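You operate a simulated robot arm through the tools that you are given. There is no shell and no other tool. Be economical: measure what you need, move in short steps, check, and stop when the job is done.

You are at the controls of a simulated two-armed robot. One attempt, no reset.

Task
On the top of washer one, fold the cream tea towel in half, so that its two short edges meet.

It is judged by the outcome, as a careful person would: the job done as asked, and still so three seconds after it is handed in. It fails if anything else is knocked over, pushed out of place, dropped, spilled or broken. Flat cloth is picked up by pressing the open fingertips on it (5 to 10 N) and closing them slowly along it; thin cloth reads only 2 to 8 mm in the jaws.

Robot
Two 7-joint arms with two-finger grippers on one trunk, on a base that drives. Base frame: it is fixed to the floor where the robot stands at the start and does not move with it; the origin is under the middle of the robot, x ahead of it, y to its left, z up; the surface under the hand at the start is at about z = 850. Units: mm, degrees, N and s.
The left shoulder is at the start at [64, 175, 1127], the right one opposite. With the tool pointing down near the work surface each hand reaches from about 260 to 860 mm from the robot's upright axis, wherever it stands, measured 20 degrees to its own side. Places, roughly: top of washer one [600, -100, 800]. Payload 2.94 kg a hand.
Tool frame (each hand has its own): the origin (TCP) lies between the finger pads and is the grasp point; the fingertips stand 30 mm ahead of it; z points along the fingers, y is the line along which they close. The gripper opens to 138 mm. The gripper's body begins 109 mm behind the TCP.
Orientation is that of the tool frame in the base frame, as [roll, pitch, yaw] about the fixed x, y, z axes, in that order (R = Rz(yaw) Ry(pitch) Rx(roll)). With the fingers straight down and closing along the base's y, the tool's x points along the base's -x, its y along +y and its z along -z.

Tools
- The arms move only by the tool drive_tool. It takes "left_increments", "right_increments" or both (then of equal length, played together; a hand with none holds still); each is a list of rows, each a list of 3 entries, a list of its own where there are three numbers: the shift along the tool's x, y, z in mm, then the turn, a rotation vector about the tool's x, y, z in degrees, then the closure, from 0 (fully open) to 1 (shut). In form: [[[x, y, z], [wx, wy, wz], gripper], ...]. A call has 1 to 20 rows; each row is the pose to reach, as a shift and turn from the pose commanded when the call began, along the tool's axes at that moment. Rows are played at 5 a second. More than 50 mm and 8.6 degrees between two rows, or a gripper value outside its range, and nothing of the call is played. A pose out of reach is approached as far as the arm can. The call stops where the force on the tool passes 40 N (or 10 N more than at its start, if that is more) or the arm is blocked; 0.2 s more then pass. Each finger halts on what it meets, pressing with about 22 N; the grip force reading is that of the motor and also rises with nothing between the fingers. The clock runs only during rows and for 0.2 s after the last one: add rows that repeat a pose to give the fingers time. The reply holds the time, the measured pose of the TCP, the force on the tool along the base axes, the opening and the grip force, in the units named above and with some noise, with the torque about the TCP (base axes, N m) and any sound that the robot's microphone picked up.
- Cameras (640 x 400 px; columns grow to the right, rows downward): "scene" is now at [138.1, 4.2, 1585.2]; the picture's right is [0.06, -1.00, -0.00], its down [-0.90, -0.05, -0.44] and it looks along [0.44, 0.03, -0.90] (base axes); focal length 267 px, centre (320, 200). "left" rides on the left gripper at [71, -19, -146] in its tool frame; the picture's right is [0.26, 0.97, 0.00], its down [-0.85, 0.23, -0.48] and it looks along [-0.46, 0.12, 0.88] (tool axes); focal length 280 px, centre (320, 200). "right" rides on the right gripper at [71, 19, -146] in its tool frame; the picture's right is [-0.26, 0.96, 0.00], its down [-0.85, -0.23, -0.48] and it looks along [-0.46, -0.12, 0.88] (tool axes); focal length 280 px, centre (320, 200). There is no depth. A picture from a camera that has moved, and an enlarged one, comes with that camera's place and axes in the base frame and with its lens.
- get_image(camera): a new picture of that camera. No time passes.
- raise_lower(by): slides the trunk up (or, below 0, down) by that many mm; the arms and the scene camera ride with it, the base frame stays. It gives what a move gives, with no picture.
- base_move(legs): drives the robot by 1 to 6 legs, each [ahead, turn to the left] in mm and degrees, along the robot's own axes; the way and the turn of a leg run together, so that a leg with both is an arc; at most 1500 mm and 180 degrees a leg. The arms and the cameras ride along, it lands a little off, and it stops where it bumps. It gives what a move gives.
- pan_tilt(pan, tilt): turns the head with the scene camera to pan (to the left, within 120 degrees either way) and tilt (down, from -29 to 69), counted from straight ahead of the robot. It gives what a move gives.
- enlarge(camera, box): a new picture of the part [left, top, right, bottom] of that camera's present view, enlarged. No time passes.
- close_job(): hands the job in; it is judged then, once.

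Work in short steps. Places have to be worked out from the pictures, the camera data and where the tool is seen: move nearer, look again, correct. Check each grasp and each placing, and mend what went wrong. You have 120 turns and 108 pictures in all, those below and enlarged ones among them. Open the grippers and draw the arms clear of the work before you hand the job in, unless the task says otherwise; then end with one line.

The tools are called as a command line: name --argument value ..., lists and objects as JSON in quotes. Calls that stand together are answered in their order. drive_tool: Moves the arms, as the interface text tells. Its arguments: {"type":"object","properties":{"left_increments":{"type":"array","items":{"type":"array"}},"right_increments":{"type":"array","items":{"type":"array"}}},"required":[]} The other tools are called the same way: raise_lower (by) slides the trunk up or down; base_move (legs) drives the base; pan_tilt (pan, tilt) turns the head that bears the scene camera; get_image (camera) takes a picture; enlarge (camera, box) takes an enlarged picture of a part of a camera's view; close_job () hands the job in.

At the start:

```text
t: 0.0
left_position: [489.8, 144.6, 1061.8]
left_tool_rot: [180.0, 0.1, -179.9]
left_contact_force: [1.1, -0.3, -0.6]
left_ft_torque: [0.02, 0.0, -0.03]
left_width: 137.8
left_grasp_force: 0.0
right_position: [389.7, -188.8, 1047.0]
right_tool_rot: [179.9, 0.1, -179.9]
right_contact_force: [-0.2, -0.2, -0.1]
right_ft_torque: [-0.01, -0.01, -0.02]
right_width: 138.0
right_grasp_force: 0.0
trunk travel left (down, up): [-300.0, 434.0]
robot x, y, heading: [-0.0, 2.0, -0.2]
head pan, tilt: [3.3, 63.9]
```

scene: 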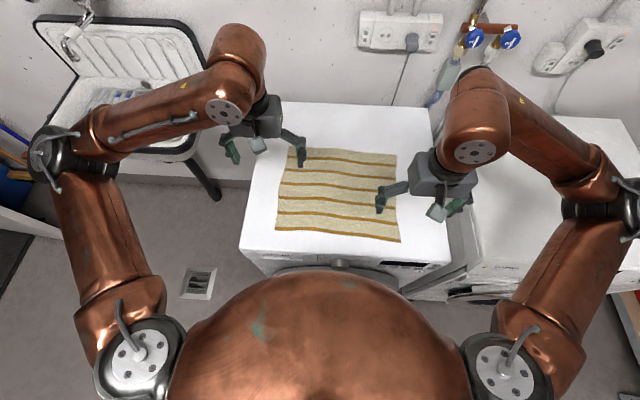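
right: 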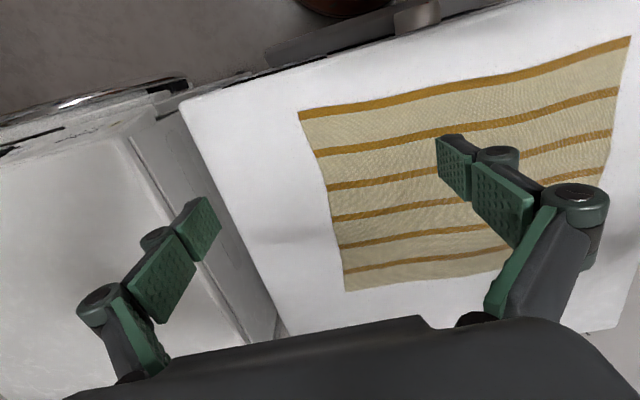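
left: 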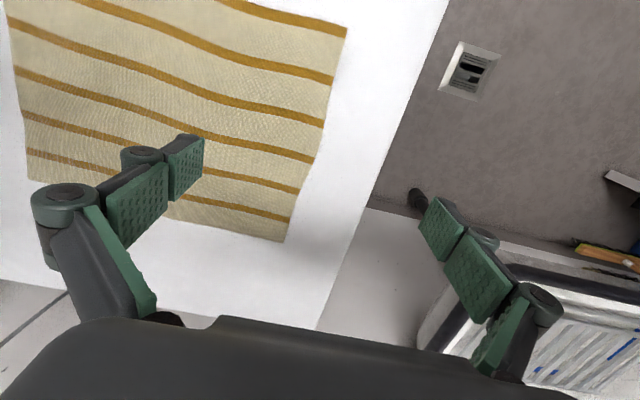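

The towel spans roughly x 385–682 and y −210 to 148. Its short edges are therefore the left and right ones, running along x. I'll bring the left hand over the far-left part of that edge to check.

drive_tool --left_increments '[[[-38, 0, 25], [0, 0, 0], 0], [[-75, 0, 50], [0, 0, 0], 0], [[-112, 0, 75], [0, 0, 0], 0], [[-150, 0, 100], [0, 0, 0], 0], [[-150, 0, 100], [0, 0, 0], 0]]'

get_image --camera "left"

get_image --camera "scene"

```text
t: 1.2
left_position: [637.1, 146.4, 961.5]
left_tool_rot: [180.0, 0.0, 180.0]
left_contact_force: [0.2, -0.1, -1.0]
left_ft_torque: [-0.03, -0.05, 0.02]
left_width: 138.0
left_grasp_force: 0.1
right_position: [387.9, -187.6, 1049.0]
right_tool_rot: [-180.0, 0.0, 180.0]
right_contact_force: [-0.1, 0.1, -0.3]
right_ft_torque: [0.01, -0.01, 0.02]
right_width: 138.0
right_grasp_force: 0.0
trunk travel left (down, up): [-300.0, 434.0]
robot x, y, heading: [0.2, 0.8, -0.2]
head pan, tilt: [3.3, 63.9]
```

```text
104 pictures are left
camera left: at [565.3, 127.6, 1107.0], right [-0.26, 0.97, 0.0], down [0.85, 0.23, 0.48], along [0.46, 0.12, -0.88], focal length 280 px, centre (320, 200)
```

left: 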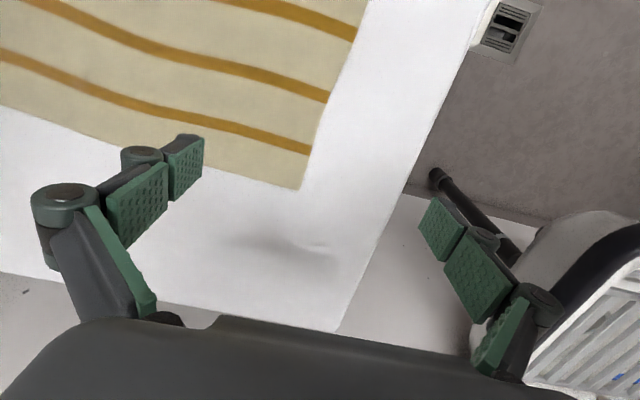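

```text
103 pictures are left
camera scene: at [137.3, 4.4, 1585.4], right [0.06, -1.0, 0.0], down [-0.9, -0.05, -0.44], along [0.44, 0.03, -0.9], focal length 267 px, centre (320, 200)
```

scene: 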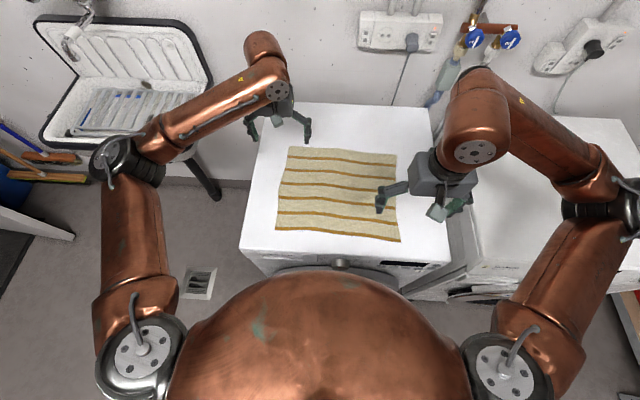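

From the two views, the washer top is at z≈800 and the towel covers x≈405–718, y≈−226 to 152. I'll lower the left hand over the far part of the left edge and bring the right hand towards the near part.

drive_tool --left_increments '[[[-17, -8, 25], [0, 0, 0], 0.2], [[-34, -16, 50], [0, 0, 0], 0.4], [[-51, -24, 75], [0, 0, 0], 0.64], [[-51, -24, 90], [0, 0, 0], 0.64], [[-51, -24, 90], [0, 0, 0], 0.64], [[-51, -24, 90], [0, 0, 0], 0.64], [[-51, -24, 90], [0, 0, 0], 0.64], [[-51, -24, 90], [0, 0, 0], 0.64]]' --right_increments '[[[-8, 40, 10], [0, 0, 0], 0.2], [[-16, 80, 25], [0, 0, 0], 0.4], [[-24, 120, 40], [0, 0, 0], 0.64], [[-32, 165, 55], [0, 0, 0], 0.64], [[-40, 205, 70], [0, 0, 0], 0.64], [[-48, 245, 85], [0, 0, 0], 0.64], [[-52, 285, 105], [0, 0, 0], 0.64], [[-52, 310, 120], [0, 0, 0], 0.64]]'

get_image --camera "left"

get_image --camera "right"

get_image --camera "scene"

```text
t: 2.5
left_position: [693.2, 124.0, 880.1]
left_tool_rot: [180.0, 0.8, -179.8]
left_contact_force: [1.2, 2.4, 24.2]
left_ft_torque: [0.44, 0.21, -0.07]
left_width: 35.6
left_grasp_force: 5.2
right_position: [428.0, 29.7, 973.9]
right_tool_rot: [-179.9, 0.0, -179.9]
right_contact_force: [0.1, 0.6, 0.3]
right_ft_torque: [-0.01, 0.01, 0.0]
right_width: 49.7
right_grasp_force: 0.1
trunk travel left (down, up): [-300.0, 434.0]
robot x, y, heading: [0.4, 0.5, -0.1]
head pan, tilt: [3.3, 63.9]
stopped in row 6 (left hand): the force on the tool passed its limit at 42 N (the readings are from after the stop); the commanded pose is now the measured one
```

```text
102 pictures are left
camera left: at [620.8, 105.3, 1024.2], right [-0.27, 0.96, 0.0], down [0.84, 0.23, 0.49], along [0.47, 0.13, -0.87], focal length 280 px, centre (320, 200)
```

left: 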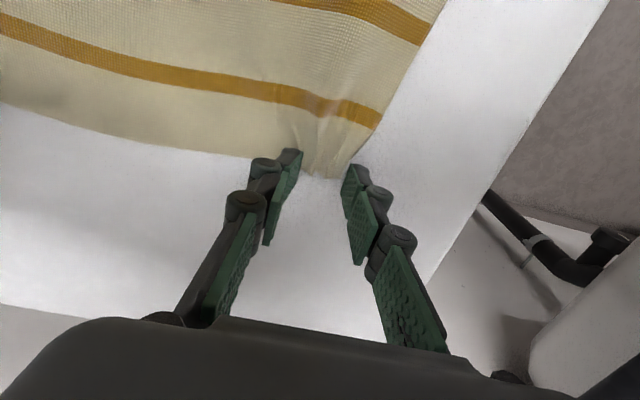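

```text
101 pictures are left
camera right: at [356.4, 49.8, 1119.5], right [0.26, 0.97, 0.0], down [0.85, -0.23, 0.48], along [0.46, -0.12, -0.88], focal length 280 px, centre (320, 200)
```

right: 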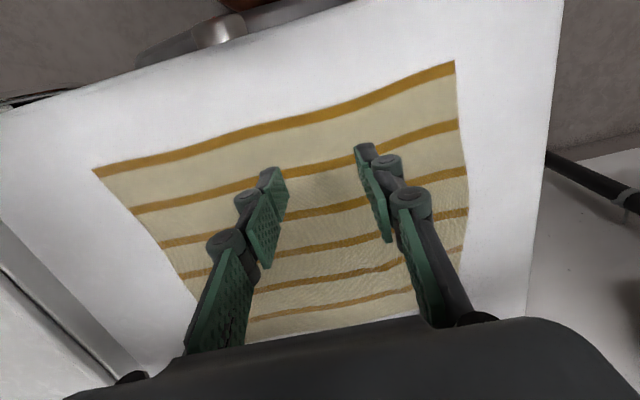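

```text
100 pictures are left
camera scene: at [136.6, 5.7, 1585.4], right [0.06, -1.0, 0.0], down [-0.9, -0.05, -0.44], along [0.44, 0.03, -0.9], focal length 267 px, centre (320, 200)
```

scene: 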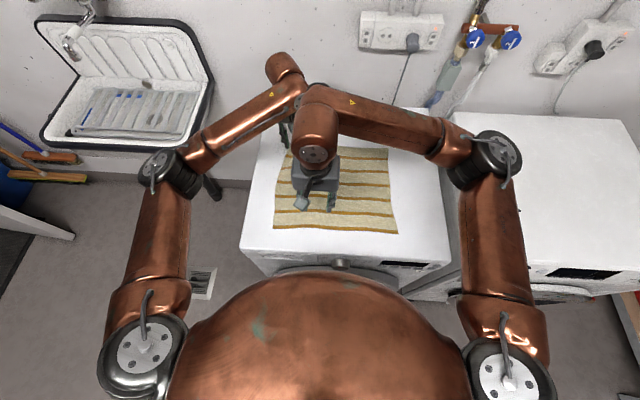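

Contact came at TCP z≈880, so the top is at z=850 and the towel covers x 385–683, y −208 to 148. The left hand only touched the far corner. With the hands this way round the arms would cross, so I'll swap them: right hand on the far corner, left on the near one. First I'll lift the left hand and pull the right one aside.

drive_tool --left_increments '[[[0, 0, -30], [0, 0, 0], 0.6], [[0, 0, -70], [0, 0, 0], 0.6], [[30, 0, -90], [0, 0, 0], 0.6], [[70, 0, -90], [0, 0, 0], 0.6], [[110, 0, -90], [0, 0, 0], 0.6], [[150, 0, -90], [0, 0, 0], 0.6], [[190, 0, -90], [0, 0, 0], 0.6], [[230, 10, -90], [0, 0, 0], 0.6], [[265, 10, -90], [0, 0, 0], 0.6], [[265, 10, -90], [0, 0, 0], 0.6]]' --right_increments '[[[0, -40, 0], [0, 0, 0], 0.6], [[0, -80, 0], [0, 0, 0], 0.6], [[0, -120, 0], [0, 0, 0], 0.6], [[0, -160, 0], [0, 0, 0], 0.6], [[-40, -180, 0], [0, 0, 0], 0.6], [[-80, -180, 0], [0, 0, 0], 0.6], [[-120, -180, 0], [0, 0, 0], 0.6], [[-160, -170, 0], [0, 0, 0], 0.6], [[-200, -150, 0], [0, 0, 0], 0.6], [[-225, -120, 0], [0, 0, 0], 0.6]]'

get_image --camera "scene"

```text
t: 4.7
left_position: [429.4, 134.0, 963.8]
left_tool_rot: [179.9, 0.3, -179.9]
left_contact_force: [-0.3, 1.0, -0.5]
left_ft_torque: [-0.06, 0.04, -0.01]
left_width: 55.0
left_grasp_force: 0.0
right_position: [653.9, -91.7, 972.3]
right_tool_rot: [180.0, -0.1, 180.0]
right_contact_force: [0.3, 0.4, -0.9]
right_ft_torque: [-0.01, 0.01, 0.01]
right_width: 55.2
right_grasp_force: 0.0
trunk travel left (down, up): [-300.0, 434.0]
robot x, y, heading: [-0.6, 0.1, 0.0]
head pan, tilt: [3.3, 63.9]
```

```text
99 pictures are left
camera scene: at [139.1, 6.9, 1585.1], right [0.06, -1.0, 0.0], down [-0.9, -0.05, -0.44], along [0.44, 0.02, -0.9], focal length 267 px, centre (320, 200)
```

scene: 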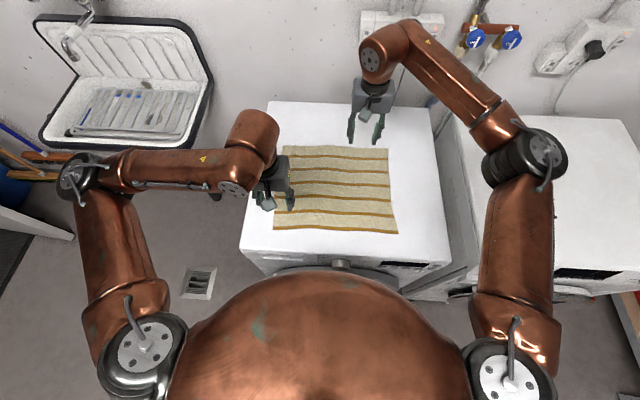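

The towel has shifted only slightly: its corners are now about (396,152), (403,−204), (692,149) and (704,−196). I'll bring the right hand to the far-left part of the edge, moving over the towel.

drive_tool --right_increments '[[[0, 40, 0], [0, 0, 0], 0.6], [[0, 80, 0], [0, 0, 0], 0.6], [[0, 120, 0], [0, 0, 0], 0.6], [[0, 160, 10], [0, 0, 0], 0.6], [[0, 200, 20], [0, 0, 0], 0.6], [[0, 215, 30], [0, 0, 0], 0.6], [[0, 215, 30], [0, 0, 0], 0.6]]'

get_image --camera "scene"

get_image --camera "right"

get_image --camera "left"

```text
t: 6.3
left_position: [428.5, 134.6, 963.9]
left_tool_rot: [179.9, 0.5, -179.9]
left_contact_force: [-0.4, -0.1, -1.2]
left_ft_torque: [0.01, -0.04, 0.01]
left_width: 55.1
left_grasp_force: 0.1
right_position: [653.6, 124.3, 942.9]
right_tool_rot: [180.0, 0.0, -180.0]
right_contact_force: [-0.1, 0.6, 0.2]
right_ft_torque: [-0.03, 0.0, -0.03]
right_width: 55.2
right_grasp_force: 0.2
trunk travel left (down, up): [-300.0, 434.0]
robot x, y, heading: [-0.2, 4.8, -0.3]
head pan, tilt: [3.3, 63.9]
```

```text
98 pictures are left
camera scene: at [137.9, 4.8, 1585.3], right [0.06, -1.0, 0.0], down [-0.9, -0.05, -0.44], along [0.44, 0.02, -0.9], focal length 267 px, centre (320, 200)
```

scene: 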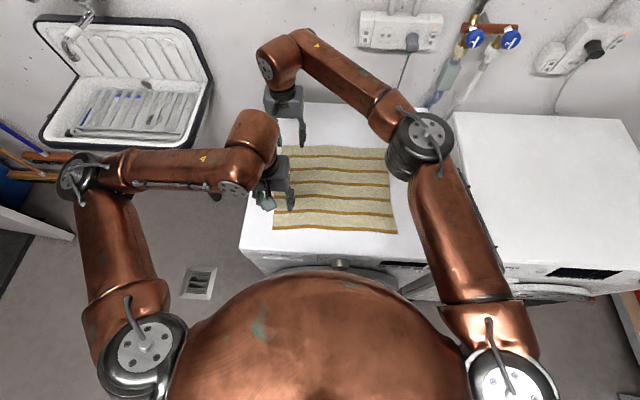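

```text
97 pictures are left
camera right: at [582.5, 144.0, 1088.6], right [0.26, 0.96, 0.0], down [0.85, -0.23, 0.48], along [0.46, -0.13, -0.88], focal length 280 px, centre (320, 200)
```

right: 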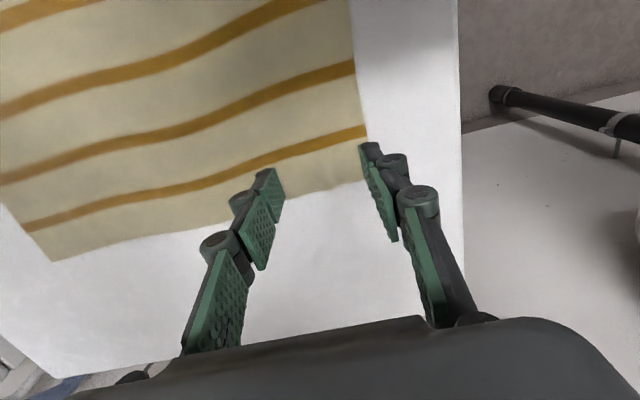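

```text
96 pictures are left
camera left: at [356.5, 114.3, 1108.3], right [-0.26, 0.96, 0.0], down [0.84, 0.23, 0.48], along [0.47, 0.13, -0.88], focal length 280 px, centre (320, 200)
```

left: 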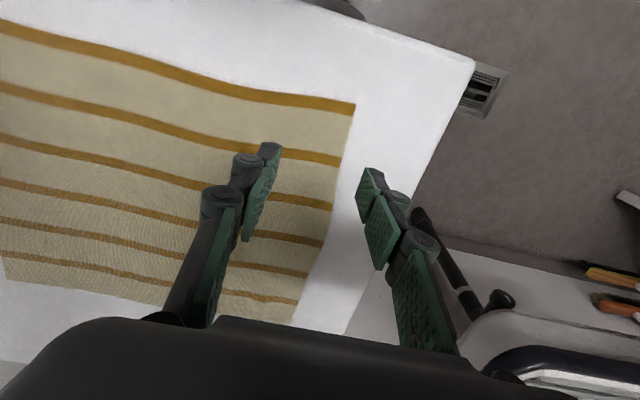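

The left edge lies at y≈157, running from x≈394 to 697. I'll set both openings to about 40 mm, line the hands up just inside the edge, and stop a little above the surface.

drive_tool --left_increments '[[[2, -5, 30], [0, 0, 0], 0.71], [[5, -10, 60], [0, 0, 0], 0.71], [[5, -10, 74], [0, 0, 0], 0.71], [[5, -10, 74], [0, 0, 0], 0.71]]' --right_increments '[[[-7, 0, 25], [0, 0, 0], 0.71], [[-14, 0, 40], [0, 0, 0], 0.71], [[-14, 0, 53], [0, 0, 0], 0.71], [[-14, 0, 53], [0, 0, 0], 0.71]]'

get_image --camera "right"

get_image --camera "left"

```text
t: 7.3
left_position: [425.0, 123.6, 891.0]
left_tool_rot: [179.9, 0.4, -180.0]
left_contact_force: [-0.2, 0.9, -0.1]
left_ft_torque: [0.0, -0.03, 0.02]
left_width: 40.1
left_grasp_force: 0.0
right_position: [667.6, 125.3, 889.0]
right_tool_rot: [-180.0, -0.2, -179.9]
right_contact_force: [0.4, -0.6, 0.6]
right_ft_torque: [0.03, 0.02, -0.02]
right_width: 39.9
right_grasp_force: 0.1
trunk travel left (down, up): [-300.0, 434.0]
robot x, y, heading: [-1.2, 0.2, -0.1]
head pan, tilt: [3.3, 63.9]
```

```text
95 pictures are left
camera right: at [596.9, 145.1, 1035.9], right [0.26, 0.96, 0.0], down [0.85, -0.23, 0.48], along [0.46, -0.13, -0.88], focal length 280 px, centre (320, 200)
```

right: 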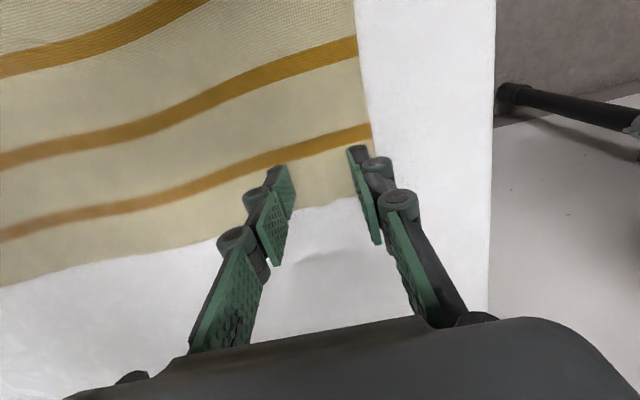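

```text
94 pictures are left
camera left: at [352.3, 103.3, 1035.3], right [-0.26, 0.96, 0.0], down [0.84, 0.23, 0.48], along [0.47, 0.13, -0.88], focal length 280 px, centre (320, 200)
```

left: 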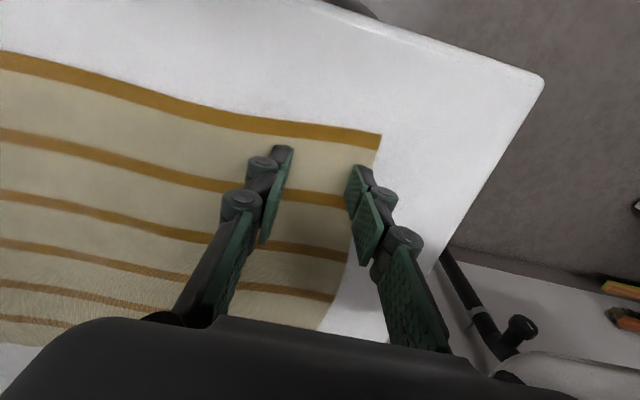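

Both pairs of fingertips sit just inside the edge. I'll press down gently in small steps.

drive_tool --left_increments '[[[0, 0, 4], [0, 0, 0], 0.71], [[0, 0, 8], [0, 0, 0], 0.71], [[0, 0, 10], [0, 0, 0], 0.71], [[0, 0, 11], [0, 0, 0], 0.71], [[0, 0, 11], [0, 0, 0], 0.71]]' --right_increments '[[[0, 0, 3], [0, 0, 0], 0.71], [[0, 0, 6], [0, 0, 0], 0.71], [[0, 0, 8], [0, 0, 0], 0.71], [[0, 0, 9], [0, 0, 0], 0.71], [[0, 0, 9], [0, 0, 0], 0.71]]'

```text
t: 8.5
left_position: [424.0, 121.8, 880.3]
left_tool_rot: [179.8, 0.9, -179.9]
left_contact_force: [1.2, 1.9, 27.1]
left_ft_torque: [0.47, 0.07, -0.08]
left_width: 41.1
left_grasp_force: 0.9
right_position: [666.9, 123.9, 883.2]
right_tool_rot: [-179.9, 0.1, -180.0]
right_contact_force: [0.4, 0.0, -0.4]
right_ft_torque: [0.02, 0.02, -0.02]
right_width: 40.1
right_grasp_force: 0.0
trunk travel left (down, up): [-300.0, 434.0]
robot x, y, heading: [0.8, -0.2, -0.1]
head pan, tilt: [3.3, 63.9]
```

Left presses at 27 N, which is too hard, and right isn't touching yet. I'll ease the left up and lower the right a little more.

drive_tool --left_increments '[[[0, 0, -0.5], [0, 0, 0], 0.71], [[0, 0, -1], [0, 0, 0], 0.71], [[0, 0, -1], [0, 0, 0], 0.71], [[0, 0, -1], [0, 0, 0], 0.71]]' --right_increments '[[[0, 0, 1], [0, 0, 0], 0.71], [[0, 0, 2], [0, 0, 0], 0.71], [[0, 0, 2.5], [0, 0, 0], 0.71], [[0, 0, 2.5], [0, 0, 0], 0.71]]'

```text
t: 9.5
left_position: [422.6, 123.7, 881.2]
left_tool_rot: [179.7, 0.5, -179.9]
left_contact_force: [4.3, -1.0, 12.7]
left_ft_torque: [-0.03, -0.07, 0.03]
left_width: 40.4
left_grasp_force: 0.1
right_position: [666.9, 124.1, 881.3]
right_tool_rot: [179.9, 0.1, 179.9]
right_contact_force: [-0.9, -0.6, 18.5]
right_ft_torque: [0.06, -0.02, 0.03]
right_width: 40.5
right_grasp_force: 0.3
trunk travel left (down, up): [-300.0, 434.0]
robot x, y, heading: [3.2, 0.9, 0.1]
head pan, tilt: [3.3, 63.9]
```

Contact is now 13 N on the left and 18 N on the right. I'll ease both slightly and close slowly along the cloth.

drive_tool --left_increments '[[[0, 0, -0.3], [0, 0, 0], 0.73], [[0, 0, -0.3], [0, 0, 0], 0.76], [[0, 0, -0.3], [0, 0, 0], 0.79], [[0, 0, -0.3], [0, 0, 0], 0.82], [[0, 0, -0.3], [0, 0, 0], 0.85], [[0, 0, -0.3], [0, 0, 0], 0.88], [[0, 0, -0.3], [0, 0, 0], 0.91], [[0, 0, -0.3], [0, 0, 0], 0.94], [[0, 0, -0.3], [0, 0, 0], 0.97], [[0, 0, -0.3], [0, 0, 0], 1], [[0, 0, -0.3], [0, 0, 0], 1], [[0, 0, -0.3], [0, 0, 0], 1]]' --right_increments '[[[0, 0, -0.5], [0, 0, 0], 0.73], [[0, 0, -0.5], [0, 0, 0], 0.76], [[0, 0, -0.5], [0, 0, 0], 0.79], [[0, 0, -0.5], [0, 0, 0], 0.82], [[0, 0, -0.5], [0, 0, 0], 0.85], [[0, 0, -0.5], [0, 0, 0], 0.88], [[0, 0, -0.5], [0, 0, 0], 0.91], [[0, 0, -0.5], [0, 0, 0], 0.94], [[0, 0, -0.5], [0, 0, 0], 0.97], [[0, 0, -0.5], [0, 0, 0], 1], [[0, 0, -0.5], [0, 0, 0], 1], [[0, 0, -0.5], [0, 0, 0], 1]]'

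get_image --camera "right"

get_image --camera "left"

```text
t: 12.1
left_position: [422.4, 123.7, 880.3]
left_tool_rot: [179.9, 0.5, -179.9]
left_contact_force: [-1.8, 0.6, 9.9]
left_ft_torque: [0.08, 0.08, 0.02]
left_width: 2.8
left_grasp_force: 27.5
right_position: [666.4, 123.4, 878.4]
right_tool_rot: [180.0, 0.0, -180.0]
right_contact_force: [0.8, -0.3, 3.7]
right_ft_torque: [0.05, 0.04, 0.0]
right_width: 1.5
right_grasp_force: 16.6
trunk travel left (down, up): [-300.0, 434.0]
robot x, y, heading: [4.1, 4.6, -0.1]
head pan, tilt: [3.3, 63.9]
```

```text
93 pictures are left
camera right: at [595.9, 143.5, 1024.6], right [0.26, 0.96, 0.0], down [0.85, -0.23, 0.48], along [0.46, -0.13, -0.88], focal length 280 px, centre (320, 200)
```

right: 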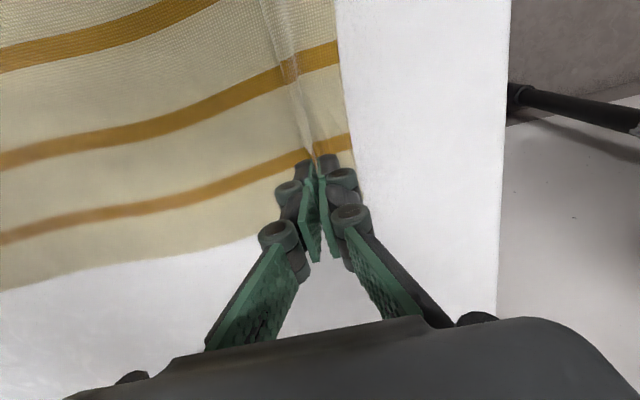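

```text
92 pictures are left
camera left: at [350.7, 103.3, 1025.6], right [-0.26, 0.96, 0.0], down [0.84, 0.23, 0.48], along [0.47, 0.13, -0.88], focal length 280 px, centre (320, 200)
```

left: 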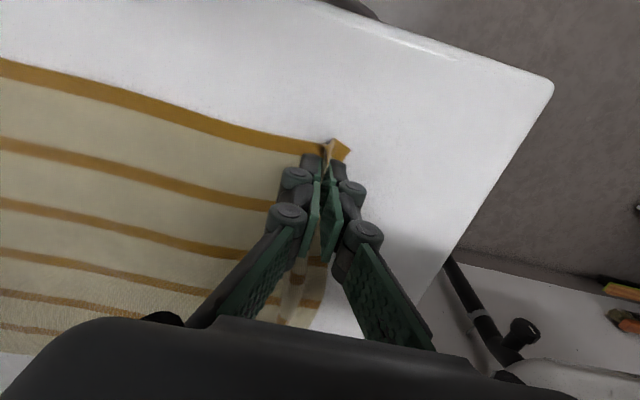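

Both hands seem to have a pinch fold, though the right one reads only 1.5 mm. I'll test with a small lift while keeping the grippers shut.

drive_tool --left_increments '[[[0, 0, -10], [0, 0, 0], 1], [[0, 0, -25], [0, 0, 0], 1], [[0, 0, -40], [0, 0, 0], 1], [[0, 0, -40], [0, 0, 0], 1]]' --right_increments '[[[0, 0, -10], [0, 0, 0], 1], [[0, 0, -25], [0, 0, 0], 1], [[0, 0, -40], [0, 0, 0], 1], [[0, 0, -40], [0, 0, 0], 1]]'

get_image --camera "right"

get_image --camera "left"

get_image --camera "scene"

```text
t: 13.1
left_position: [422.1, 123.6, 919.2]
left_tool_rot: [179.8, 0.4, -179.9]
left_contact_force: [0.7, -0.1, 3.1]
left_ft_torque: [-0.02, 0.0, -0.01]
left_width: 1.7
left_grasp_force: 24.9
right_position: [668.4, 124.6, 917.1]
right_tool_rot: [-180.0, -0.1, 180.0]
right_contact_force: [-0.3, -0.2, 0.1]
right_ft_torque: [0.0, 0.04, -0.02]
right_width: 3.1
right_grasp_force: 19.2
trunk travel left (down, up): [-300.0, 434.0]
robot x, y, heading: [-0.1, 3.7, 0.1]
head pan, tilt: [3.3, 63.9]
```

```text
91 pictures are left
camera right: at [597.7, 144.7, 1063.9], right [0.26, 0.96, 0.0], down [0.85, -0.23, 0.47], along [0.46, -0.13, -0.88], focal length 280 px, centre (320, 200)
```

right: 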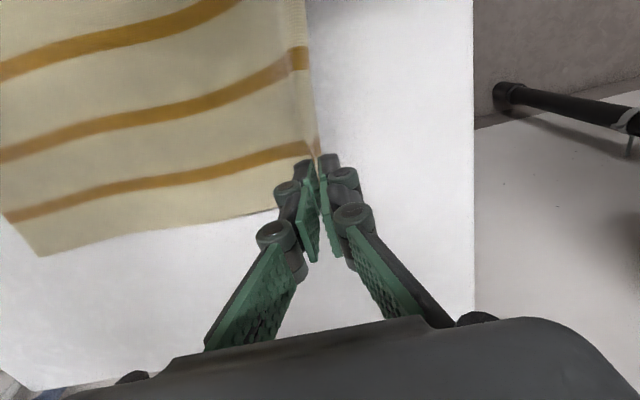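

```text
90 pictures are left
camera left: at [350.0, 103.9, 1063.6], right [-0.26, 0.96, 0.0], down [0.84, 0.23, 0.48], along [0.47, 0.13, -0.88], focal length 280 px, centre (320, 200)
```

left: 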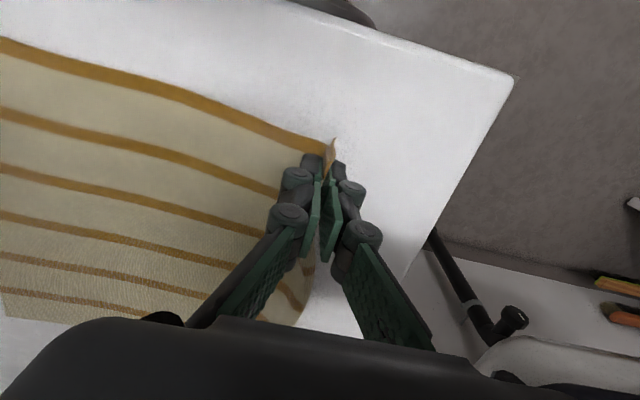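

```text
89 pictures are left
camera scene: at [138.7, 5.0, 1585.1], right [0.06, -1.0, 0.0], down [-0.9, -0.05, -0.44], along [0.44, 0.02, -0.9], focal length 267 px, centre (320, 200)
```

scene: 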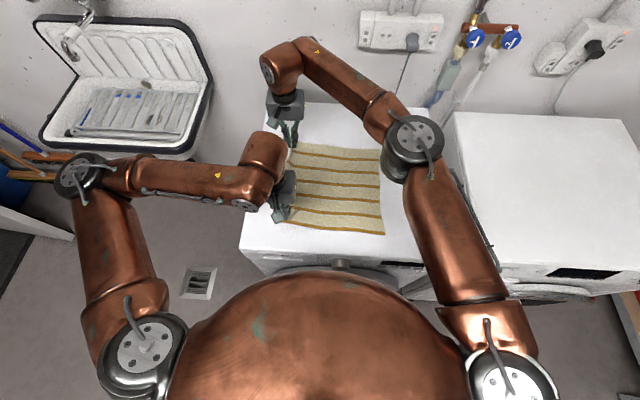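

Both grasps hold. The lift pulled the far side slightly, so the right edge is now at y≈−172, which puts the fold line at about y=6. I'll carry the edge over in a low arc and stop before setting it down.

drive_tool --left_increments '[[[0, -15, -20], [0, 0, 0], 1], [[0, -30, -36], [0, 0, 0], 1], [[0, -50, -52], [0, 0, 0], 1], [[0, -74, -66], [0, 0, 0], 1], [[-1, -96, -72], [0, 0, 0], 1], [[-2, -118, -74], [0, 0, 0], 1], [[-3, -141, -70], [0, 0, 0], 1], [[-4, -164, -62], [0, 0, 0], 1], [[-5, -186, -48], [0, 0, 0], 1], [[-5, -204, -34], [0, 0, 0], 1], [[-5, -204, -34], [0, 0, 0], 1]]' --right_increments '[[[0, -15, -20], [0, 0, 0], 1], [[0, -30, -36], [0, 0, 0], 1], [[0, -50, -52], [0, 0, 0], 1], [[0, -74, -66], [0, 0, 0], 1], [[-1, -96, -72], [0, 0, 0], 1], [[-2, -118, -74], [0, 0, 0], 1], [[-3, -141, -70], [0, 0, 0], 1], [[-4, -164, -62], [0, 0, 0], 1], [[-5, -186, -48], [0, 0, 0], 1], [[-5, -204, -34], [0, 0, 0], 1], [[-5, -204, -34], [0, 0, 0], 1]]'

get_image --camera "right"

get_image --camera "left"

get_image --camera "scene"

```text
t: 15.5
left_position: [428.1, -80.1, 955.5]
left_tool_rot: [179.9, 0.5, -179.8]
left_contact_force: [0.9, 0.2, -0.2]
left_ft_torque: [0.05, 0.01, 0.0]
left_width: 5.6
left_grasp_force: 24.3
right_position: [670.2, -82.5, 952.6]
right_tool_rot: [180.0, -0.1, 180.0]
right_contact_force: [-0.6, 0.3, -2.0]
right_ft_torque: [0.01, 0.01, -0.01]
right_width: 2.1
right_grasp_force: 18.2
trunk travel left (down, up): [-300.0, 434.0]
robot x, y, heading: [6.1, -2.1, -0.0]
head pan, tilt: [3.3, 63.9]
```

```text
88 pictures are left
camera right: at [600.0, -62.7, 1098.5], right [0.26, 0.97, 0.0], down [0.85, -0.23, 0.48], along [0.46, -0.13, -0.88], focal length 280 px, centre (320, 200)
```

right: 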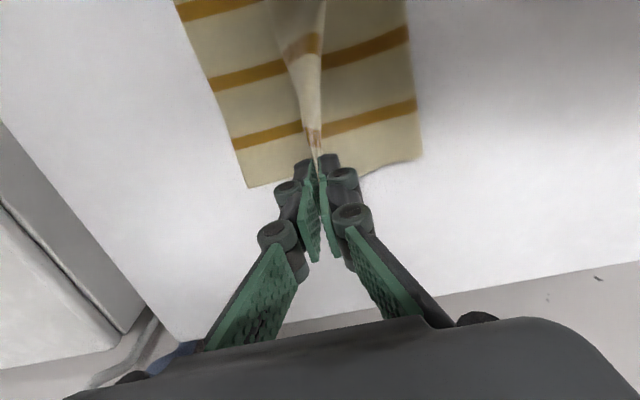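

```text
87 pictures are left
camera left: at [356.1, -99.0, 1099.1], right [-0.26, 0.96, 0.0], down [0.84, 0.23, 0.48], along [0.47, 0.13, -0.88], focal length 280 px, centre (320, 200)
```

left: 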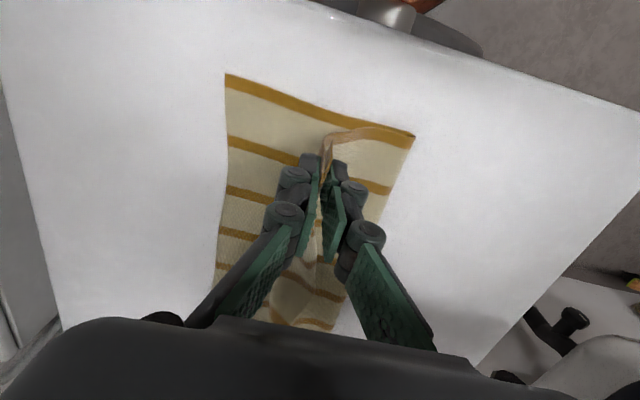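

```text
86 pictures are left
camera scene: at [137.8, 5.3, 1585.3], right [0.06, -1.0, 0.0], down [-0.9, -0.05, -0.44], along [0.44, 0.02, -0.9], focal length 267 px, centre (320, 200)
```

scene: 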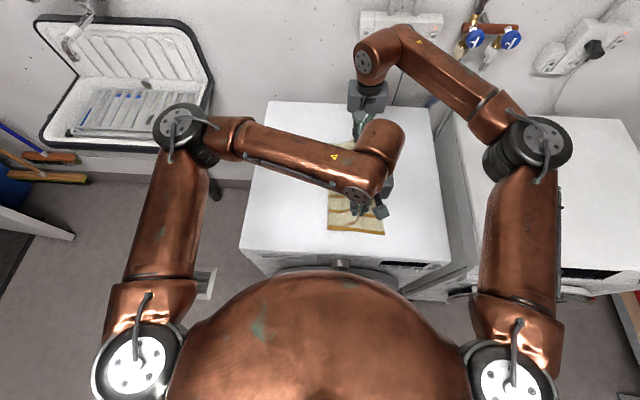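

The towel is hanging over itself cleanly, with the fold line at y≈2 and the lower right edge at y≈−166. Allowing about 50 mm of gathered cloth and flap, I'll set the pinch down at y≈−113.

drive_tool --left_increments '[[[0, -12, 15], [0, 0, 0], 1], [[0, -22, 30], [0, 0, 0], 1], [[0, -29, 45], [0, 0, 0], 1], [[0, -32, 58], [0, 0, 0], 1], [[0, -33, 67], [0, 0, 0], 1], [[0, -33, 70], [0, 0, 0], 1], [[0, -33, 70], [0, 0, 0], 1]]' --right_increments '[[[0, -10, 15], [0, 0, 0], 1], [[0, -20, 30], [0, 0, 0], 1], [[0, -27, 45], [0, 0, 0], 1], [[0, -30, 58], [0, 0, 0], 1], [[0, -31, 65], [0, 0, 0], 1], [[0, -31, 68], [0, 0, 0], 1], [[0, -31, 68], [0, 0, 0], 1]]'

get_image --camera "right"

get_image --camera "left"

```text
t: 17.1
left_position: [427.0, -114.0, 883.4]
left_tool_rot: [179.8, 0.4, 180.0]
left_contact_force: [-0.2, -0.3, -0.3]
left_ft_torque: [-0.01, -0.05, -0.01]
left_width: 3.4
left_grasp_force: 19.0
right_position: [672.5, -110.9, 885.4]
right_tool_rot: [-180.0, 0.1, 179.9]
right_contact_force: [-0.8, 2.0, 2.2]
right_ft_torque: [-0.14, -0.01, 0.01]
right_width: 3.2
right_grasp_force: 27.9
trunk travel left (down, up): [-300.0, 434.0]
robot x, y, heading: [-0.1, -1.4, 0.2]
head pan, tilt: [3.3, 63.9]
```

```text
85 pictures are left
camera right: at [601.3, -91.5, 1030.4], right [0.26, 0.96, 0.0], down [0.85, -0.23, 0.48], along [0.46, -0.12, -0.88], focal length 280 px, centre (320, 200)
```

right: 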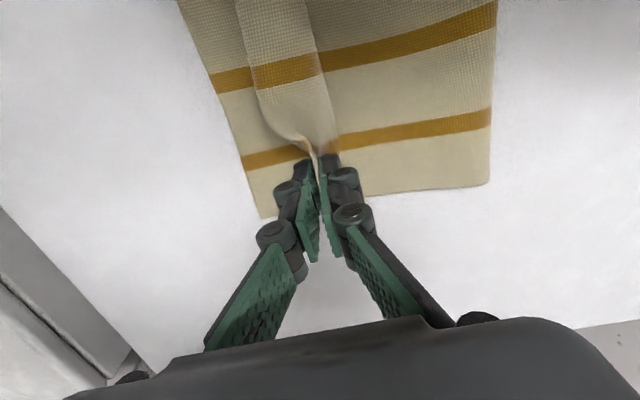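

```text
84 pictures are left
camera left: at [355.7, -133.5, 1028.6], right [-0.26, 0.96, 0.0], down [0.84, 0.23, 0.48], along [0.47, 0.13, -0.88], focal length 280 px, centre (320, 200)
```

left: 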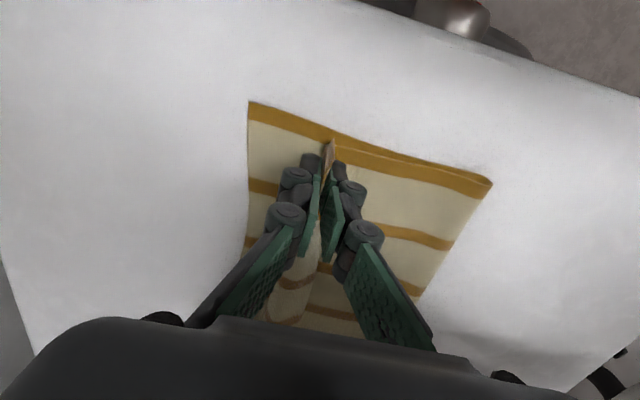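

Fold line is at y≈4 and the lower edge at y≈−164, which matches. I'll press lightly and open slowly, so the fingers spread the gathered cloth back out.

drive_tool --left_increments '[[[0, 0, 1.5], [0, 0, 0], 1], [[0, 0, 1.5], [0, 0, 0], 0.97], [[0, 0, 1.5], [0, 0, 0], 0.94], [[0, 0, 1.5], [0, 0, 0], 0.91], [[0, 0, 1.5], [0, 0, 0], 0.88], [[0, 0, 1.5], [0, 0, 0], 0.85], [[0, 0, 1.5], [0, 0, 0], 0.82], [[0, 0, 1.5], [0, 0, 0], 0.79], [[0, 0, 1.5], [0, 0, 0], 0.76], [[0, 0, 1.5], [0, 0, 0], 0.73], [[0, 0, 1.5], [0, 0, 0], 0.7], [[0, 0, 1.5], [0, 0, 0], 0.7]]' --right_increments '[[[0, 0, 2], [0, 0, 0], 1], [[0, 0, 2], [0, 0, 0], 0.97], [[0, 0, 2], [0, 0, 0], 0.94], [[0, 0, 2], [0, 0, 0], 0.91], [[0, 0, 2], [0, 0, 0], 0.88], [[0, 0, 2], [0, 0, 0], 0.85], [[0, 0, 2], [0, 0, 0], 0.82], [[0, 0, 2], [0, 0, 0], 0.79], [[0, 0, 2], [0, 0, 0], 0.76], [[0, 0, 2], [0, 0, 0], 0.73], [[0, 0, 2], [0, 0, 0], 0.7], [[0, 0, 2], [0, 0, 0], 0.7]]'

get_image --camera "right"

get_image --camera "left"

```text
t: 19.7
left_position: [427.4, -114.0, 881.7]
left_tool_rot: [179.9, 0.6, -179.9]
left_contact_force: [-0.2, 0.2, 0.6]
left_ft_torque: [0.01, 0.02, -0.02]
left_width: 41.4
left_grasp_force: 0.1
right_position: [672.1, -112.2, 883.1]
right_tool_rot: [179.9, 0.0, 180.0]
right_contact_force: [0.2, -0.9, 3.5]
right_ft_torque: [0.05, 0.02, 0.01]
right_width: 41.3
right_grasp_force: 0.1
trunk travel left (down, up): [-300.0, 434.0]
robot x, y, heading: [-1.1, 1.2, 0.3]
head pan, tilt: [3.3, 63.9]
```

```text
83 pictures are left
camera right: at [600.9, -92.0, 1028.6], right [0.26, 0.96, 0.0], down [0.85, -0.23, 0.48], along [0.46, -0.12, -0.88], focal length 280 px, centre (320, 200)
```

right: 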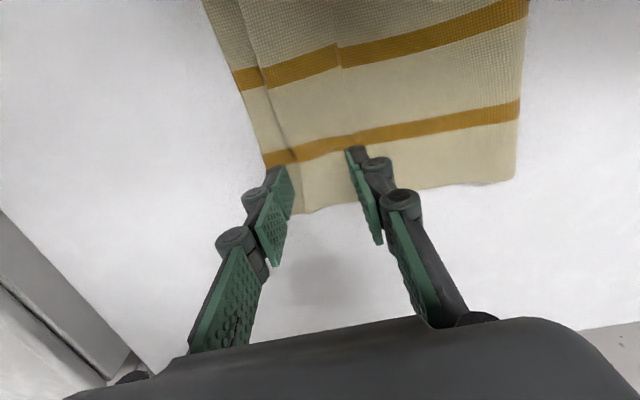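

```text
82 pictures are left
camera left: at [355.8, -133.6, 1027.0], right [-0.26, 0.96, 0.0], down [0.84, 0.23, 0.48], along [0.47, 0.13, -0.88], focal length 280 px, centre (320, 200)
```

left: 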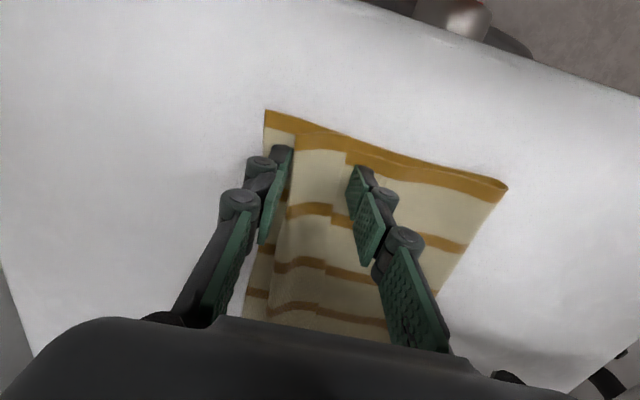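

The cloth has spread out well, and the top edge is now a couple of centimetres short of the lower edge. I'll lift both hands straight up and swing them apart for a clear view.

drive_tool --left_increments '[[[0, 0, -20], [0, 0, 0], 0.7], [[0, 0, -50], [0, 0, 0], 0.7], [[0, 20, -80], [0, 0, 0], 0.7], [[0, 65, -100], [0, 0, 0], 0.7], [[0, 110, -110], [0, 0, 0], 0.7], [[0, 155, -110], [0, 0, 0], 0.7], [[0, 200, -110], [0, 0, 0], 0.7], [[0, 245, -110], [0, 0, 0], 0.7], [[0, 290, -110], [0, 0, 0], 0.7], [[0, 320, -110], [0, 0, 0], 0.7]]' --right_increments '[[[0, 0, -20], [0, 0, 0], 0.7], [[0, 0, -50], [0, 0, 0], 0.7], [[0, -20, -80], [0, 0, 0], 0.7], [[0, -50, -100], [0, 0, 0], 0.7], [[0, -80, -110], [0, 0, 0], 0.7], [[0, -110, -110], [0, 0, 0], 0.7], [[0, -140, -110], [0, 0, 0], 0.7], [[0, -170, -110], [0, 0, 0], 0.7], [[0, -170, -110], [0, 0, 0], 0.7], [[0, -170, -110], [0, 0, 0], 0.7]]'

enlarge --camera "scene" --box '[240, 100, 460, 260]'

```text
t: 21.9
left_position: [425.8, 207.1, 990.4]
left_tool_rot: [179.8, 0.4, -179.9]
left_contact_force: [0.7, -0.2, -0.4]
left_ft_torque: [-0.02, 0.02, 0.01]
left_width: 41.4
left_grasp_force: 0.1
right_position: [669.6, -281.7, 993.3]
right_tool_rot: [-179.9, -0.1, -180.0]
right_contact_force: [0.1, -0.2, -0.3]
right_ft_torque: [0.0, -0.01, 0.03]
right_width: 41.2
right_grasp_force: 0.0
trunk travel left (down, up): [-300.0, 434.0]
robot x, y, heading: [0.1, -2.8, 0.0]
head pan, tilt: [3.3, 63.9]
```

```text
2.50 times, centred on (350, 180) of scene
camera zoom: at [137.7, 4.4, 1585.3], right [0.06, -1.0, 0.0], down [-0.9, -0.05, -0.44], along [0.44, 0.03, -0.9], focal length 668 px, centre (245, 250)
```

zoom: 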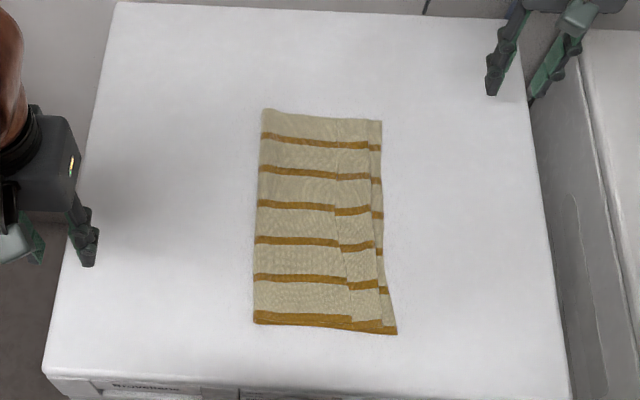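

The top edge is about 15–20 mm short of the lower one because of a small leftover pleat at y≈−95. I'll bring the right hand above the far part for a closer look.

drive_tool --right_increments '[[[20, 40, 0], [0, 0, 0], 0.7], [[40, 80, 0], [0, 0, 0], 0.75], [[70, 120, 0], [0, 0, 0], 0.8], [[100, 160, 0], [0, 0, 0], 0.85], [[110, 185, 0], [0, 0, 0], 0.85]]'

get_image --camera "right"

```text
t: 23.1
left_position: [425.2, 207.2, 990.7]
left_tool_rot: [179.9, 0.4, -180.0]
left_contact_force: [-0.7, 0.4, 0.9]
left_ft_torque: [0.0, -0.01, -0.01]
left_width: 41.5
left_grasp_force: 0.0
right_position: [559.5, -94.4, 994.5]
right_tool_rot: [-180.0, -0.1, 180.0]
right_contact_force: [-0.3, -0.6, 0.9]
right_ft_torque: [-0.03, -0.01, 0.0]
right_width: 20.7
right_grasp_force: 0.0
trunk travel left (down, up): [-300.0, 434.0]
robot x, y, heading: [-2.5, -2.9, -0.2]
head pan, tilt: [3.3, 63.9]
```

```text
80 pictures are left
camera right: at [489.1, -75.1, 1140.8], right [0.26, 0.96, 0.0], down [0.85, -0.23, 0.48], along [0.46, -0.13, -0.88], focal length 280 px, centre (320, 200)
```

right: 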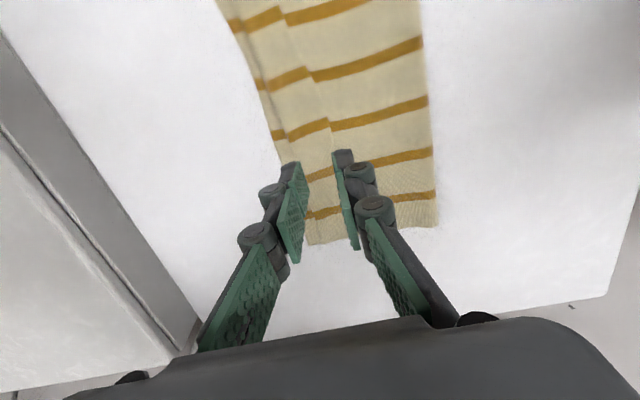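

The pleat lies at y≈−92, between the opened fingers. I'll go to the far end, press lightly astride it, and open so that the inner finger stays still and the outer one moves the top layer to the right.

drive_tool --right_increments '[[[-30, 0, 25], [0, 0, 0], 0.86], [[-60, 0, 50], [0, 0, 0], 0.86], [[-95, 0, 80], [0, 0, 0], 0.86], [[-95, 0, 100], [0, 0, 0], 0.86], [[-95, 0, 108], [0, 0, 0], 0.86], [[-95, 0, 111], [0, 0, 0], 0.86], [[-95, 0, 112.5], [0, 0, 0], 0.86], [[-95, 0, 112.5], [0, 0, 0], 0.86]]'

get_image --camera "right"

```text
t: 24.9
left_position: [425.0, 207.4, 991.5]
left_tool_rot: [180.0, 0.5, -179.9]
left_contact_force: [0.3, -0.8, -0.2]
left_ft_torque: [0.03, 0.02, -0.01]
left_width: 41.5
left_grasp_force: 0.0
right_position: [658.2, -97.6, 881.5]
right_tool_rot: [180.0, 0.0, -180.0]
right_contact_force: [-0.3, -0.2, 4.8]
right_ft_torque: [-0.01, -0.01, 0.03]
right_width: 18.9
right_grasp_force: 0.1
trunk travel left (down, up): [-300.0, 434.0]
robot x, y, heading: [-2.3, -0.0, -0.0]
head pan, tilt: [3.3, 63.9]
```

```text
79 pictures are left
camera right: at [587.3, -77.6, 1027.6], right [0.26, 0.96, 0.0], down [0.85, -0.23, 0.48], along [0.46, -0.12, -0.88], focal length 280 px, centre (320, 200)
```

right: 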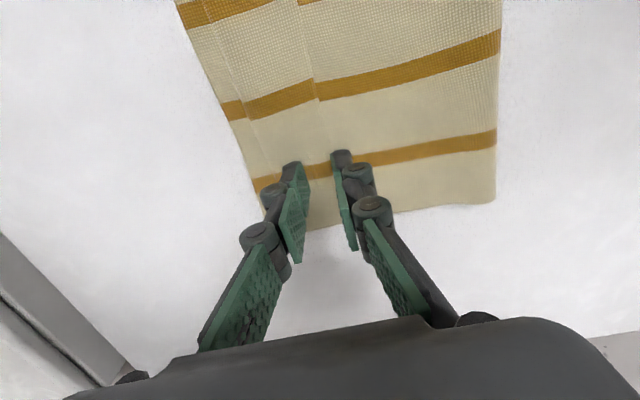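

The fingers are astride the pleat at about 5 N. I'll press a touch more and open, shifting right as I go.

drive_tool --right_increments '[[[0, 0, 0.4], [0, 0, 0], 0.86], [[0, -1.5, 0.4], [0, 0, 0], 0.84], [[0, -3, 0.4], [0, 0, 0], 0.82], [[0, -4.5, 0.4], [0, 0, 0], 0.8], [[0, -6, 0.4], [0, 0, 0], 0.78], [[0, -7.5, 0.4], [0, 0, 0], 0.755], [[0, -9, 0.4], [0, 0, 0], 0.735], [[0, -10.5, 0.4], [0, 0, 0], 0.715], [[0, -12, 0.4], [0, 0, 0], 0.69], [[0, -12, 0.4], [0, 0, 0], 0.69]]'

get_image --camera "right"

```text
t: 27.1
left_position: [426.5, 207.3, 991.1]
left_tool_rot: [179.9, 0.4, -180.0]
left_contact_force: [-0.5, -0.2, 0.2]
left_ft_torque: [-0.01, 0.04, -0.02]
left_width: 41.2
left_grasp_force: 0.1
right_position: [657.1, -108.3, 880.3]
right_tool_rot: [-180.0, -0.1, 180.0]
right_contact_force: [0.5, 1.1, 10.7]
right_ft_torque: [0.11, -0.02, 0.01]
right_width: 41.8
right_grasp_force: 2.2
trunk travel left (down, up): [-300.0, 434.0]
robot x, y, heading: [-0.3, 3.1, 0.1]
head pan, tilt: [3.3, 63.9]
```

```text
78 pictures are left
camera right: at [585.8, -87.8, 1026.7], right [0.26, 0.96, 0.0], down [0.85, -0.23, 0.48], along [0.46, -0.13, -0.88], focal length 280 px, centre (320, 200)
```

right: 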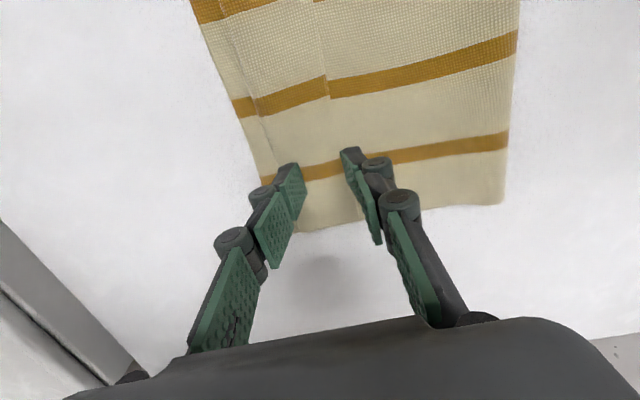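

The pleat is easing out at the far end. I'll lift, move to the middle of the towel (x≈560), and check the alignment there before pressing.

drive_tool --right_increments '[[[0, 0, -25], [0, 0, 0], 0.69], [[10, 0, -50], [0, 0, 0], 0.75], [[55, 5, -50], [0, 0, 0], 0.86], [[95, 12, -40], [0, 0, 0], 0.86], [[95, 12, -20], [0, 0, 0], 0.86], [[95, 12, -20], [0, 0, 0], 0.86]]'

get_image --camera "right"

enlarge --camera "scene" --box '[300, 120, 410, 240]'

```text
t: 28.5
left_position: [425.4, 206.6, 991.4]
left_tool_rot: [179.9, 0.4, -179.9]
left_contact_force: [-0.9, -0.5, -0.8]
left_ft_torque: [-0.01, -0.03, 0.0]
left_width: 41.4
left_grasp_force: 0.1
right_position: [559.0, -95.4, 900.8]
right_tool_rot: [180.0, 0.1, 180.0]
right_contact_force: [-0.3, -0.6, -0.7]
right_ft_torque: [0.04, 0.03, 0.0]
right_width: 19.3
right_grasp_force: 0.0
trunk travel left (down, up): [-300.0, 434.0]
robot x, y, heading: [-1.2, 1.9, -0.3]
head pan, tilt: [3.3, 63.9]
```

```text
77 pictures are left
camera right: at [488.1, -75.6, 1046.9], right [0.26, 0.96, 0.0], down [0.85, -0.23, 0.48], along [0.46, -0.13, -0.88], focal length 280 px, centre (320, 200)
```

right: 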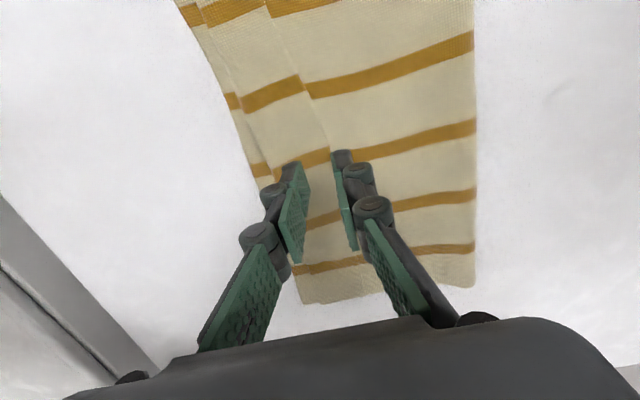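

```text
3.33 times, centred on (355, 180) of scene
camera zoom: at [137.7, 4.7, 1585.3], right [0.06, -1.0, 0.0], down [-0.9, -0.05, -0.44], along [0.44, 0.03, -0.9], focal length 891 px, centre (203, 267)
```

zoom: 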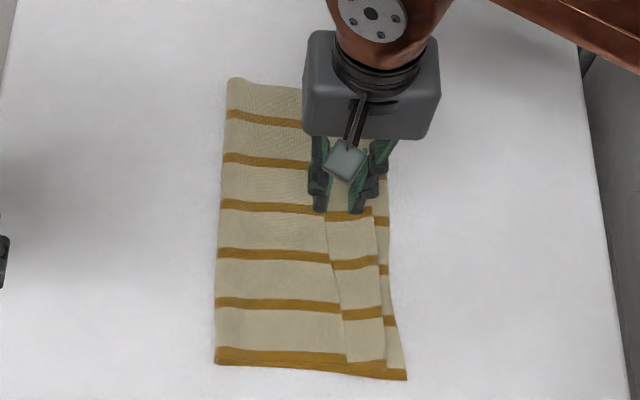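

The fingers straddle the pleat at mid-towel. I'll press and spread as before.

drive_tool --right_increments '[[[0, 0, 10], [0, 0, 0], 0.86], [[0, 0, 16], [0, 0, 0], 0.86], [[0, 0, 19], [0, 0, 0], 0.86], [[0, 0, 20.3], [0, 0, 0], 0.86], [[0, 0, 20.3], [0, 0, 0], 0.86], [[0, -2, 20.3], [0, 0, 0], 0.83], [[0, -4, 20.3], [0, 0, 0], 0.8], [[0, -6, 20.3], [0, 0, 0], 0.77], [[0, -8, 20.3], [0, 0, 0], 0.74], [[0, -10, 20.3], [0, 0, 0], 0.71], [[0, -12, 20.3], [0, 0, 0], 0.68], [[0, -12, 20.3], [0, 0, 0], 0.68]]'

get_image --camera "right"

```text
t: 31.1
left_position: [424.7, 207.7, 990.6]
left_tool_rot: [179.9, 0.6, -179.8]
left_contact_force: [-0.5, 0.4, 0.3]
left_ft_torque: [0.04, 0.02, 0.0]
left_width: 41.5
left_grasp_force: 0.1
right_position: [561.3, -107.6, 881.9]
right_tool_rot: [180.0, 0.0, -179.9]
right_contact_force: [0.4, 1.3, 17.8]
right_ft_torque: [0.19, 0.0, -0.03]
right_width: 42.9
right_grasp_force: 3.3
trunk travel left (down, up): [-300.0, 434.0]
robot x, y, heading: [-2.7, 3.3, 0.1]
head pan, tilt: [3.3, 63.9]
```

```text
75 pictures are left
camera right: at [490.3, -88.2, 1027.0], right [0.26, 0.96, 0.0], down [0.85, -0.23, 0.48], along [0.46, -0.12, -0.88], focal length 280 px, centre (320, 200)
```

right: 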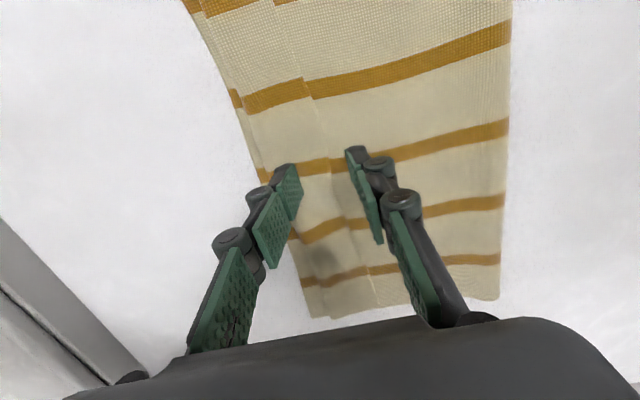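

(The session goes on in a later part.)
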